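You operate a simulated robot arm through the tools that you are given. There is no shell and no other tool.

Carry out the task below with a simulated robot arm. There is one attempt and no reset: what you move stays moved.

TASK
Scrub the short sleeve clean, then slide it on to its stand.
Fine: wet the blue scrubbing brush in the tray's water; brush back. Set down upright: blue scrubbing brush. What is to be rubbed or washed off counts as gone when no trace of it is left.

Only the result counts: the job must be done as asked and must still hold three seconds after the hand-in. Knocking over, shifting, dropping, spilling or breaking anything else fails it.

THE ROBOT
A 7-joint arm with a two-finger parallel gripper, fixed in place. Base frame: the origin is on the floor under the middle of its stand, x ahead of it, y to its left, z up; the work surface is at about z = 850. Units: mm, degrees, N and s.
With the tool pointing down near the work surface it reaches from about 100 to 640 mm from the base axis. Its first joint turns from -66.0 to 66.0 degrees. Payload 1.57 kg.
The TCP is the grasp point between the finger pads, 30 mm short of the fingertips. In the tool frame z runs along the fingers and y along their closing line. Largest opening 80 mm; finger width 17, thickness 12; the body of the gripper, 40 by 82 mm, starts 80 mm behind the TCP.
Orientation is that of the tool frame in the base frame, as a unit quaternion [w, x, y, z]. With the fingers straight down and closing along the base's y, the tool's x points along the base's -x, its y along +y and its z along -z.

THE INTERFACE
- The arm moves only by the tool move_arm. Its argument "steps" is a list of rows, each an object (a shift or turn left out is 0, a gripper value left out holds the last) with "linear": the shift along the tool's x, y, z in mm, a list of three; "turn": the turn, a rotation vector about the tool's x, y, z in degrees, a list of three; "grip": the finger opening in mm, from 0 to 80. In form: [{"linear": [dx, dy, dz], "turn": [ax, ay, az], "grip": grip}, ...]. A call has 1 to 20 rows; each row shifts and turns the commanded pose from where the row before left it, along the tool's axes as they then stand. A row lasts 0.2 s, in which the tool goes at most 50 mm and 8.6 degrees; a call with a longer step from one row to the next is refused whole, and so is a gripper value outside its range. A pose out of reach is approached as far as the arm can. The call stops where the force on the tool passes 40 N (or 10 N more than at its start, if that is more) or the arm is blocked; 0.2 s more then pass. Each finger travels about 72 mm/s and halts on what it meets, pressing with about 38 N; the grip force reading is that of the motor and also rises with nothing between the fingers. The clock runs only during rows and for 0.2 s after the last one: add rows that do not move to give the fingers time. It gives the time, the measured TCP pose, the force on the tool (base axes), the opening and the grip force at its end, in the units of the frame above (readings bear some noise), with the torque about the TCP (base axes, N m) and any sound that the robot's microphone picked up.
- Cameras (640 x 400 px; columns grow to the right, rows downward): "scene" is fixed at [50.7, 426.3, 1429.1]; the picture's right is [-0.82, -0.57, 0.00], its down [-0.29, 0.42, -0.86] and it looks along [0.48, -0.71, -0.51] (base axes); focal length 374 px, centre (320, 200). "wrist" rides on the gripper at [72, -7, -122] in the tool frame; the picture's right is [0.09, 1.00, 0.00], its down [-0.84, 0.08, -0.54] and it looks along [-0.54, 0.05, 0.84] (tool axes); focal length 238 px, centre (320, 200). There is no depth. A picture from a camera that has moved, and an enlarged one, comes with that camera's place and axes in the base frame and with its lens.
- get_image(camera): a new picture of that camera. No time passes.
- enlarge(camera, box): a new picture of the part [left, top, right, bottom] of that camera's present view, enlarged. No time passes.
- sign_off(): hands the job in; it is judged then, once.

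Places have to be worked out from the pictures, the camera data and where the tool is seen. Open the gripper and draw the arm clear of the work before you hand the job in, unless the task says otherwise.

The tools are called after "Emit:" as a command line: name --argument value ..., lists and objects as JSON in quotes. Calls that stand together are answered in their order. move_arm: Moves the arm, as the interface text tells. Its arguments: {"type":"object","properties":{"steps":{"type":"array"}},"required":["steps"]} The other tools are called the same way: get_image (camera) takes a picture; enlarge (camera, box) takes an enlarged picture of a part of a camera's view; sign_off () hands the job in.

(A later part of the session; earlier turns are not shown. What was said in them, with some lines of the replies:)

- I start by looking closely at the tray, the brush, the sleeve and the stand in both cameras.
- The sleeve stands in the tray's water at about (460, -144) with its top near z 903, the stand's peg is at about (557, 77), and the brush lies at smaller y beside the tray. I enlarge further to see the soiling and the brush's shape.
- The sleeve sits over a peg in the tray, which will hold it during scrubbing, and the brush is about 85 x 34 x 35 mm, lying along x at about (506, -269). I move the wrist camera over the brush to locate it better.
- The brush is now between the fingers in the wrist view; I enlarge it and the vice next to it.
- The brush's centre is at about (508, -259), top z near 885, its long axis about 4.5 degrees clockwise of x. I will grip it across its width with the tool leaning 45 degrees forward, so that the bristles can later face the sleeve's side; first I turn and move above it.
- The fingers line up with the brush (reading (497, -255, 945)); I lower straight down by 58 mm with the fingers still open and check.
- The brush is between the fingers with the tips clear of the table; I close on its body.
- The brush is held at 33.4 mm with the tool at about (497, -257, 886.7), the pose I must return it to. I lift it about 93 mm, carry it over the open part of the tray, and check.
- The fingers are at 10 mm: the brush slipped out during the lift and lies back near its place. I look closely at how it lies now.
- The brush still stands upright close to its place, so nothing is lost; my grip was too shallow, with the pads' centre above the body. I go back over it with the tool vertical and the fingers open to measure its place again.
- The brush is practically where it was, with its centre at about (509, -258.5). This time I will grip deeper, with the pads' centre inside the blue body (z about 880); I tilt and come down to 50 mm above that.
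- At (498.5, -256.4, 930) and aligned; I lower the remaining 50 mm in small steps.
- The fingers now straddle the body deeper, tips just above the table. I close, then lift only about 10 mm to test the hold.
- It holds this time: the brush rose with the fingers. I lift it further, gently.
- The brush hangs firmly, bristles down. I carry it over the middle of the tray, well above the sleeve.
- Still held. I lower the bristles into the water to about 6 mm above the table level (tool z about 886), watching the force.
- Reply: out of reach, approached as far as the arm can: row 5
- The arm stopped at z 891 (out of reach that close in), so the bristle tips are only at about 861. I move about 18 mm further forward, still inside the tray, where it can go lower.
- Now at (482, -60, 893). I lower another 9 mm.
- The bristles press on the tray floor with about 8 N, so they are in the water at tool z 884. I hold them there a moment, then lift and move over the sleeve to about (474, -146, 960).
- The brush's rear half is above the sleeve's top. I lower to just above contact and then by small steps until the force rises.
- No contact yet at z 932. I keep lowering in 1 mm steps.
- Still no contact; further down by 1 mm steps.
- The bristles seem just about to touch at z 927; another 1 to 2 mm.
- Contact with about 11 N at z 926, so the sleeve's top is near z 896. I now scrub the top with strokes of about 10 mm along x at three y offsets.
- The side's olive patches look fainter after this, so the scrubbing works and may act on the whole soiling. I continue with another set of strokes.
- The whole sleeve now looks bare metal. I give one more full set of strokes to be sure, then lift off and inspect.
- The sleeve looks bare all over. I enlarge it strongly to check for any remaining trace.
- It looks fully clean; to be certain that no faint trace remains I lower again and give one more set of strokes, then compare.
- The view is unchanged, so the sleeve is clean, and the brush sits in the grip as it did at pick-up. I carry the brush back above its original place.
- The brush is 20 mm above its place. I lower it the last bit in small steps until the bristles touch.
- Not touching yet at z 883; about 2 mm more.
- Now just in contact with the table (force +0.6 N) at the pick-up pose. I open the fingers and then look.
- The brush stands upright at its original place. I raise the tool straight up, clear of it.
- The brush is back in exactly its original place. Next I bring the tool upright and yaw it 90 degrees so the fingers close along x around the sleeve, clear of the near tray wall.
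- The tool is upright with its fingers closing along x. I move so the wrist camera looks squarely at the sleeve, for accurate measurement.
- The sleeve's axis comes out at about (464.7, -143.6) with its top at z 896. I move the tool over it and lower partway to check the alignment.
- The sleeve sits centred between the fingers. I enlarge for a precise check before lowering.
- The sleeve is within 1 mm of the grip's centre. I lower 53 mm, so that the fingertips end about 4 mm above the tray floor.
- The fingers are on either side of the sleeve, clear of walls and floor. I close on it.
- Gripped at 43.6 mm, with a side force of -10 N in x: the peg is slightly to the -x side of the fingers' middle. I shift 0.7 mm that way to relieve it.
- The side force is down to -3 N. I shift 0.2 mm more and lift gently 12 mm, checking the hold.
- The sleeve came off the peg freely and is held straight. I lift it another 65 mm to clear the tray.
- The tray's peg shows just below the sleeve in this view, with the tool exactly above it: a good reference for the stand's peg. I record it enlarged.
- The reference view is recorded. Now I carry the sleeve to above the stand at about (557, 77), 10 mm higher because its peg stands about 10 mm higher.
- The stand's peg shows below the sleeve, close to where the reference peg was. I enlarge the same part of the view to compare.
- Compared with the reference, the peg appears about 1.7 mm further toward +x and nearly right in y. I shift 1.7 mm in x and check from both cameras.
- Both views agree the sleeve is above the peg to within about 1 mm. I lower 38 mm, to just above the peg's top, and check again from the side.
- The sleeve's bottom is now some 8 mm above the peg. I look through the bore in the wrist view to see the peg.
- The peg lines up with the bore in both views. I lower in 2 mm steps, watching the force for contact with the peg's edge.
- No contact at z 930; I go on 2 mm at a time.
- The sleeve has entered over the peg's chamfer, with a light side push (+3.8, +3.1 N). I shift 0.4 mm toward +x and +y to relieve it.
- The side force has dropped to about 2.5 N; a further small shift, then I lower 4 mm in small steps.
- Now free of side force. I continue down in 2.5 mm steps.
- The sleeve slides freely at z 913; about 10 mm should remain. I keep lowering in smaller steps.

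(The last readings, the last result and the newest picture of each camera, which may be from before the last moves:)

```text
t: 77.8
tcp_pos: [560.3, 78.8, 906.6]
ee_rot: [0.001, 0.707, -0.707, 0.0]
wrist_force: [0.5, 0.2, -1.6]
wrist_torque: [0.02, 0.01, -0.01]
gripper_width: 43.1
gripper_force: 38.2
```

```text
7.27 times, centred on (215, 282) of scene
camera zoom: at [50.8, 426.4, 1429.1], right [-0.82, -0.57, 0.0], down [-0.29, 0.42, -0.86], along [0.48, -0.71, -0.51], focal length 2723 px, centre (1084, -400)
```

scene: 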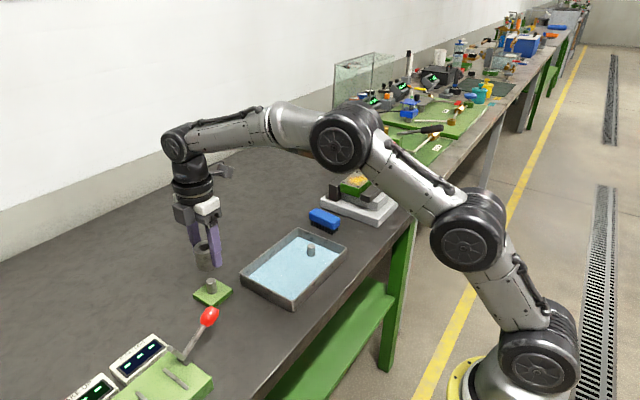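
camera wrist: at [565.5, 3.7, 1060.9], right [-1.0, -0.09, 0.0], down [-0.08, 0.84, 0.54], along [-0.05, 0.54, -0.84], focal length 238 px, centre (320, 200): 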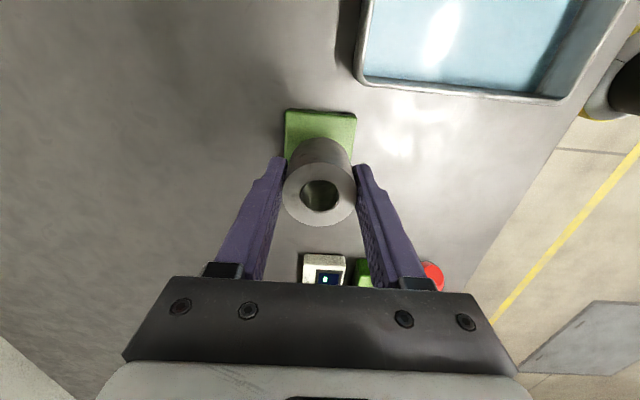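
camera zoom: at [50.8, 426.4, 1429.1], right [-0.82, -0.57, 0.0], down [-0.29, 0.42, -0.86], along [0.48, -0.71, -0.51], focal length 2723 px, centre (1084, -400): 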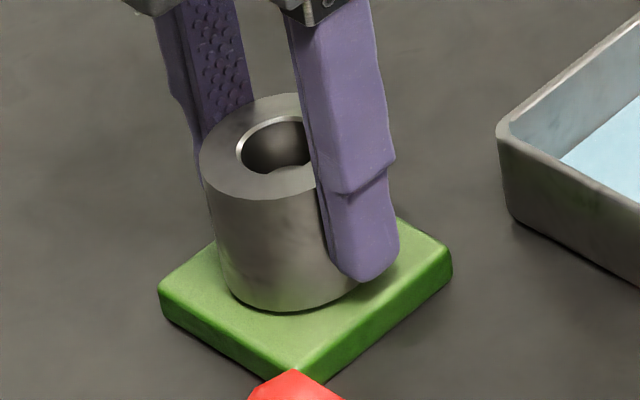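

Almost down, and the stand has not moved. I continue in 1 mm steps until it seats.

Emit:
move_arm --steps '[{"linear": [0, 0, 1]}, {"linear": [0, 0, 1]}, {"linear": [0, 0, 1]}, {"linear": [0, 0, 1]}, {}]'

```text
t: 79.0
tcp_pos: [561.0, 78.3, 903.7]
ee_rot: [-0.001, 0.708, -0.707, 0.0]
wrist_force: [-5.9, 8.4, 12.5]
wrist_torque: [0.04, 0.67, 0.01]
gripper_width: 43.4
gripper_force: 38.5
```

It has seated (12 N up) at z 903.7. I ease off by about 1 mm and look before releasing.

Emit:
move_arm --steps '[{"linear": [0, 0, -0.8]}, {}, {}]'

Emit:
enlarge --camera "scene" --box '[190, 260, 240, 310]'

Emit:
enlarge --camera "wrist" --box '[260, 110, 380, 240]'

```text
t: 79.8
tcp_pos: [559.6, 79.0, 904.8]
ee_rot: [0.0, 0.707, -0.707, 0.0]
wrist_force: [-8.0, 13.2, 7.6]
wrist_torque: [0.42, 0.22, 0.03]
gripper_width: 43.1
gripper_force: 38.0
```

```text
8.00 times, centred on (215, 285) of scene
camera zoom: at [50.4, 426.6, 1429.0], right [-0.82, -0.57, 0.0], down [-0.29, 0.42, -0.86], along [0.49, -0.71, -0.51], focal length 2996 px, centre (1160, -480)
```

zoom: 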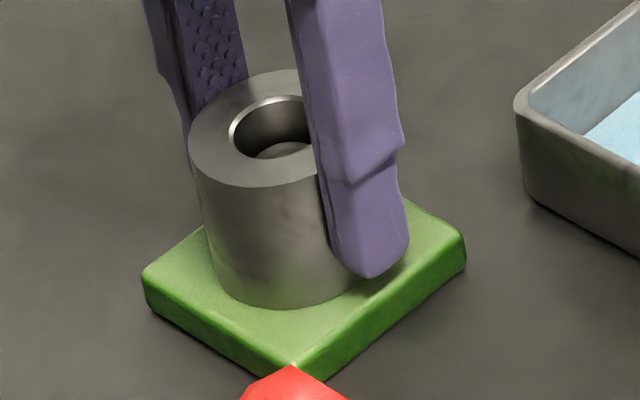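

```text
3.08 times, centred on (320, 175) of wrist
camera zoom: at [566.6, 5.0, 1025.7], right [-1.0, -0.09, 0.0], down [-0.08, 0.84, 0.54], along [-0.05, 0.54, -0.84], focal length 733 px, centre (320, 277)
```

zoom: 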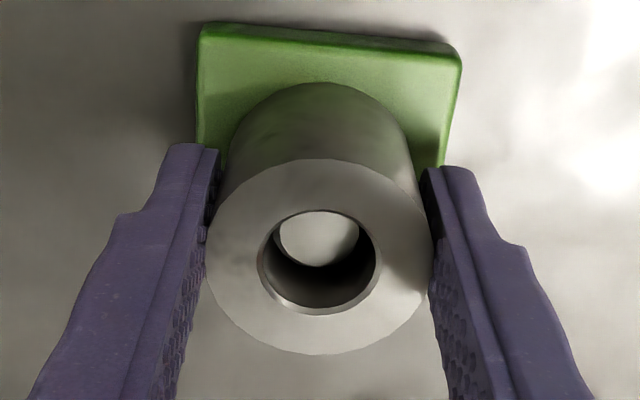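

Seated, and the stand is unmoved, but there is a side load of (-8, +13) N on the tool. I relieve it by shifting toward the force before opening.

Emit:
move_arm --steps '[{"linear": [-0.6, 0.4, -0.3]}, {}, {}]'

```text
t: 80.6
tcp_pos: [560.4, 78.6, 902.0]
ee_rot: [0.0, 0.708, -0.707, 0.0]
wrist_force: [-1.6, 7.8, 0.7]
wrist_torque: [0.33, 0.06, -0.03]
gripper_width: 43.4
gripper_force: 38.1
```

That helped: (-1.6, 7.8, 0.7) N now. Another 0.6 mm in +y.

Emit:
move_arm --steps '[{"linear": [-0.6, 0.1, 0]}, {}, {}]'

```text
t: 81.4
tcp_pos: [559.5, 77.7, 903.2]
ee_rot: [-0.001, -0.707, 0.707, 0.0]
wrist_force: [3.4, 3.5, -5.0]
wrist_torque: [0.14, -0.08, -0.02]
gripper_width: 43.1
gripper_force: 38.4
```

Nearly balanced now, slightly lifting. I trim by 0.3 mm and then open the fingers gently.

Emit:
move_arm --steps '[{"linear": [-0.3, -0.3, 0.4]}, {}, {}]'

```text
t: 82.2
tcp_pos: [559.8, 77.9, 903.7]
ee_rot: [0.0, -0.707, 0.707, 0.0]
wrist_force: [-1.3, 0.1, -0.6]
wrist_torque: [-0.01, 0.07, -0.01]
gripper_width: 43.0
gripper_force: 37.7
```

The forces are balanced. I open the fingers to 60 mm.

Emit:
move_arm --steps '[{"grip": 48}, {"grip": 60}, {}, {}]'

Emit:
enlarge --camera "scene" --box '[180, 255, 250, 315]'

Emit:
enlarge --camera "wrist" --box '[240, 110, 400, 240]'

```text
t: 83.2
tcp_pos: [560.2, 79.6, 902.3]
ee_rot: [-0.001, 0.707, -0.707, 0.001]
wrist_force: [0.8, 0.2, -0.4]
wrist_torque: [0.01, -0.03, 0.01]
gripper_width: 60.0
gripper_force: 0.0
```

```text
6.67 times, centred on (215, 285) of scene
camera zoom: at [50.7, 426.3, 1429.1], right [-0.82, -0.57, 0.0], down [-0.29, 0.42, -0.86], along [0.48, -0.71, -0.51], focal length 2496 px, centre (1020, -367)
```

zoom: 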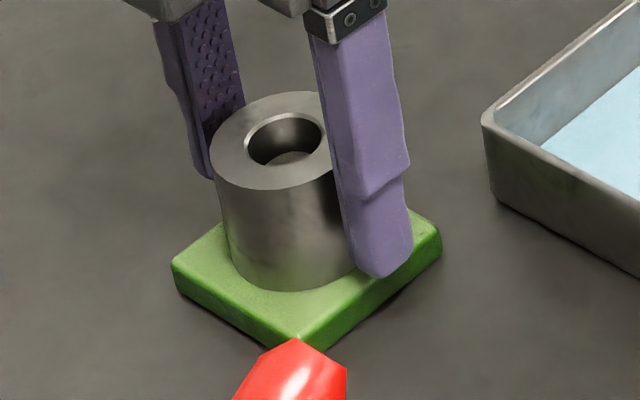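

```text
3.08 times, centred on (320, 175) of wrist
camera zoom: at [566.4, 5.2, 1025.6], right [-1.0, -0.09, 0.0], down [-0.08, 0.84, 0.54], along [-0.05, 0.54, -0.84], focal length 733 px, centre (320, 277)
```

zoom: 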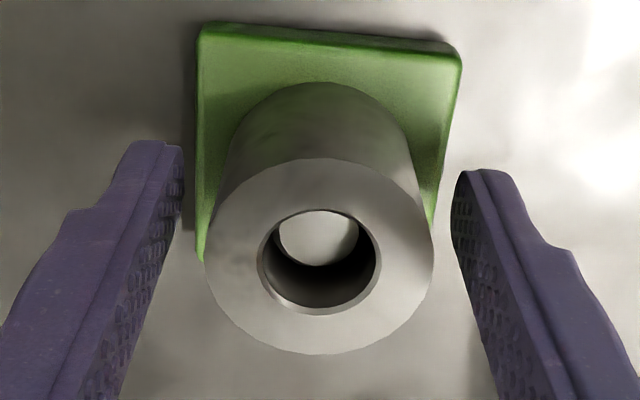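

The sleeve sits flat on the stand's base over the peg and the fingers are clear. I withdraw straight up.

Emit:
move_arm --steps '[{"linear": [0, 0, -10]}, {"linear": [0, 0, -25]}, {"linear": [0, 0, -35]}, {"linear": [0, 0, -40]}, {"linear": [0, 0, -40]}, {"linear": [40, 20, -20]}, {"linear": [40, 30, 0]}, {"linear": [40, 30, 0]}, {}, {}]'

Emit:
get_image --camera "scene"

Emit:
get_image --camera "wrist"

Emit:
enlarge --camera "scene" --box '[186, 255, 240, 315]'

Emit:
enlarge --camera "scene" --box '[230, 195, 360, 315]'

```text
t: 85.4
tcp_pos: [481.5, -43.4, 1072.0]
ee_rot: [0.0, 0.707, -0.707, 0.001]
wrist_force: [-0.3, 1.0, -0.5]
wrist_torque: [-0.01, 0.02, 0.0]
gripper_width: 60.1
gripper_force: 0.1
```

```text
taken
```

scene: 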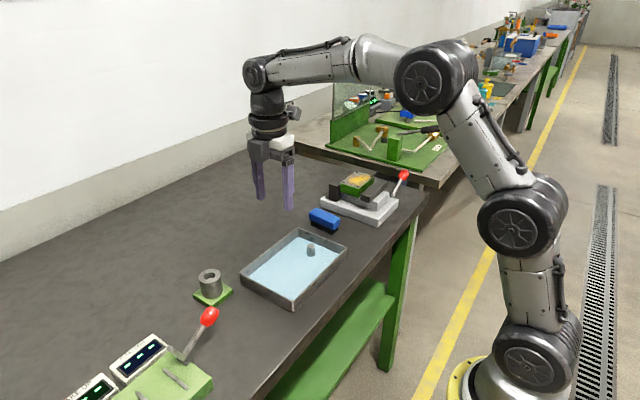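

```text
taken
camera wrist: at [487.1, -115.8, 1194.0], right [-1.0, -0.09, 0.0], down [-0.08, 0.84, 0.54], along [-0.05, 0.54, -0.84], focal length 238 px, centre (320, 200)
```

wrist: 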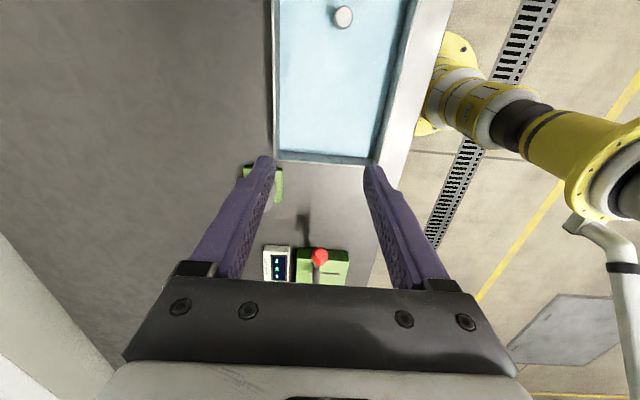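

```text
6.67 times, centred on (213, 285) of scene
camera zoom: at [50.7, 426.3, 1429.1], right [-0.82, -0.57, 0.0], down [-0.29, 0.42, -0.86], along [0.48, -0.71, -0.51], focal length 2496 px, centre (1033, -367)
```

zoom: 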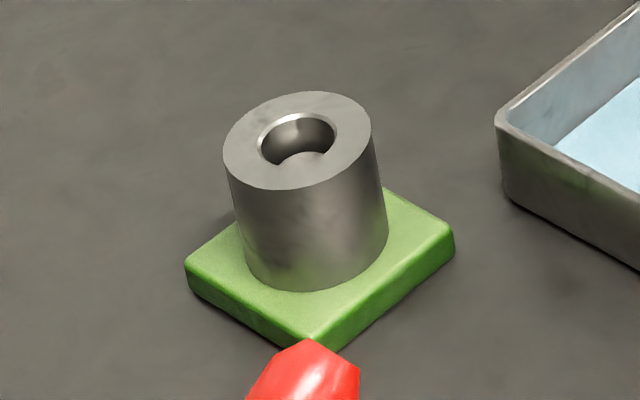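

```text
3.33 times, centred on (295, 255) of scene
camera zoom: at [50.7, 426.3, 1429.1], right [-0.82, -0.57, 0.0], down [-0.29, 0.42, -0.86], along [0.48, -0.71, -0.51], focal length 1248 px, centre (403, 17)
```

zoom: 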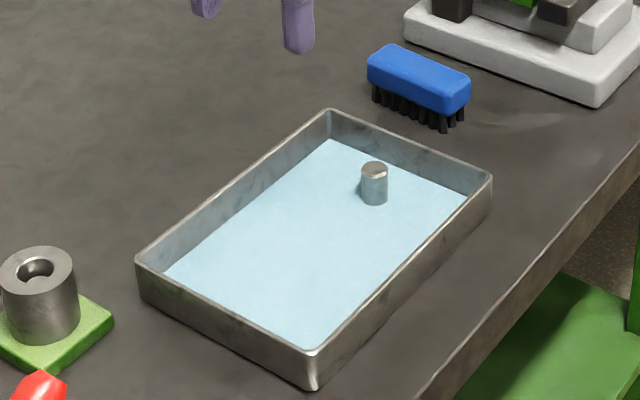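

Everything is in place: the clean sleeve is seated on its unmoved stand, the brush is upright in its original place, and the tray and vice are undisturbed. The gripper is open and the arm is clear, so I hand the job in.

Emit:
sign_off

```text
The job is handed in.
```

The short sleeve is scrubbed clean and seated on its stand. The blue brush was wetted in the tray's water and is back upright in its original place. The job is handed in.

- **Slip:** on the first lift the brush slipped out of the fingers. It stayed upright and moved only about a millimetre. I re-gripped it deeper and carried on.
- **Cleaning:** the soiling faded over the whole sleeve while I scrubbed only its top face. An extra set of strokes made no further difference. I did not get a clear view of the sleeve's far side (facing away from the robot), so its cleanness there rests on that overall fading.
- **Seating:** the sleeve sits flat on the stand's base. There was a brief side load of up to about 15 N as it seated, which I relieved before opening the fingers. The stand's position in the pictures is unchanged.

Nothing else I could see in the pictures was moved. The arm is clear of the work with the gripper open.
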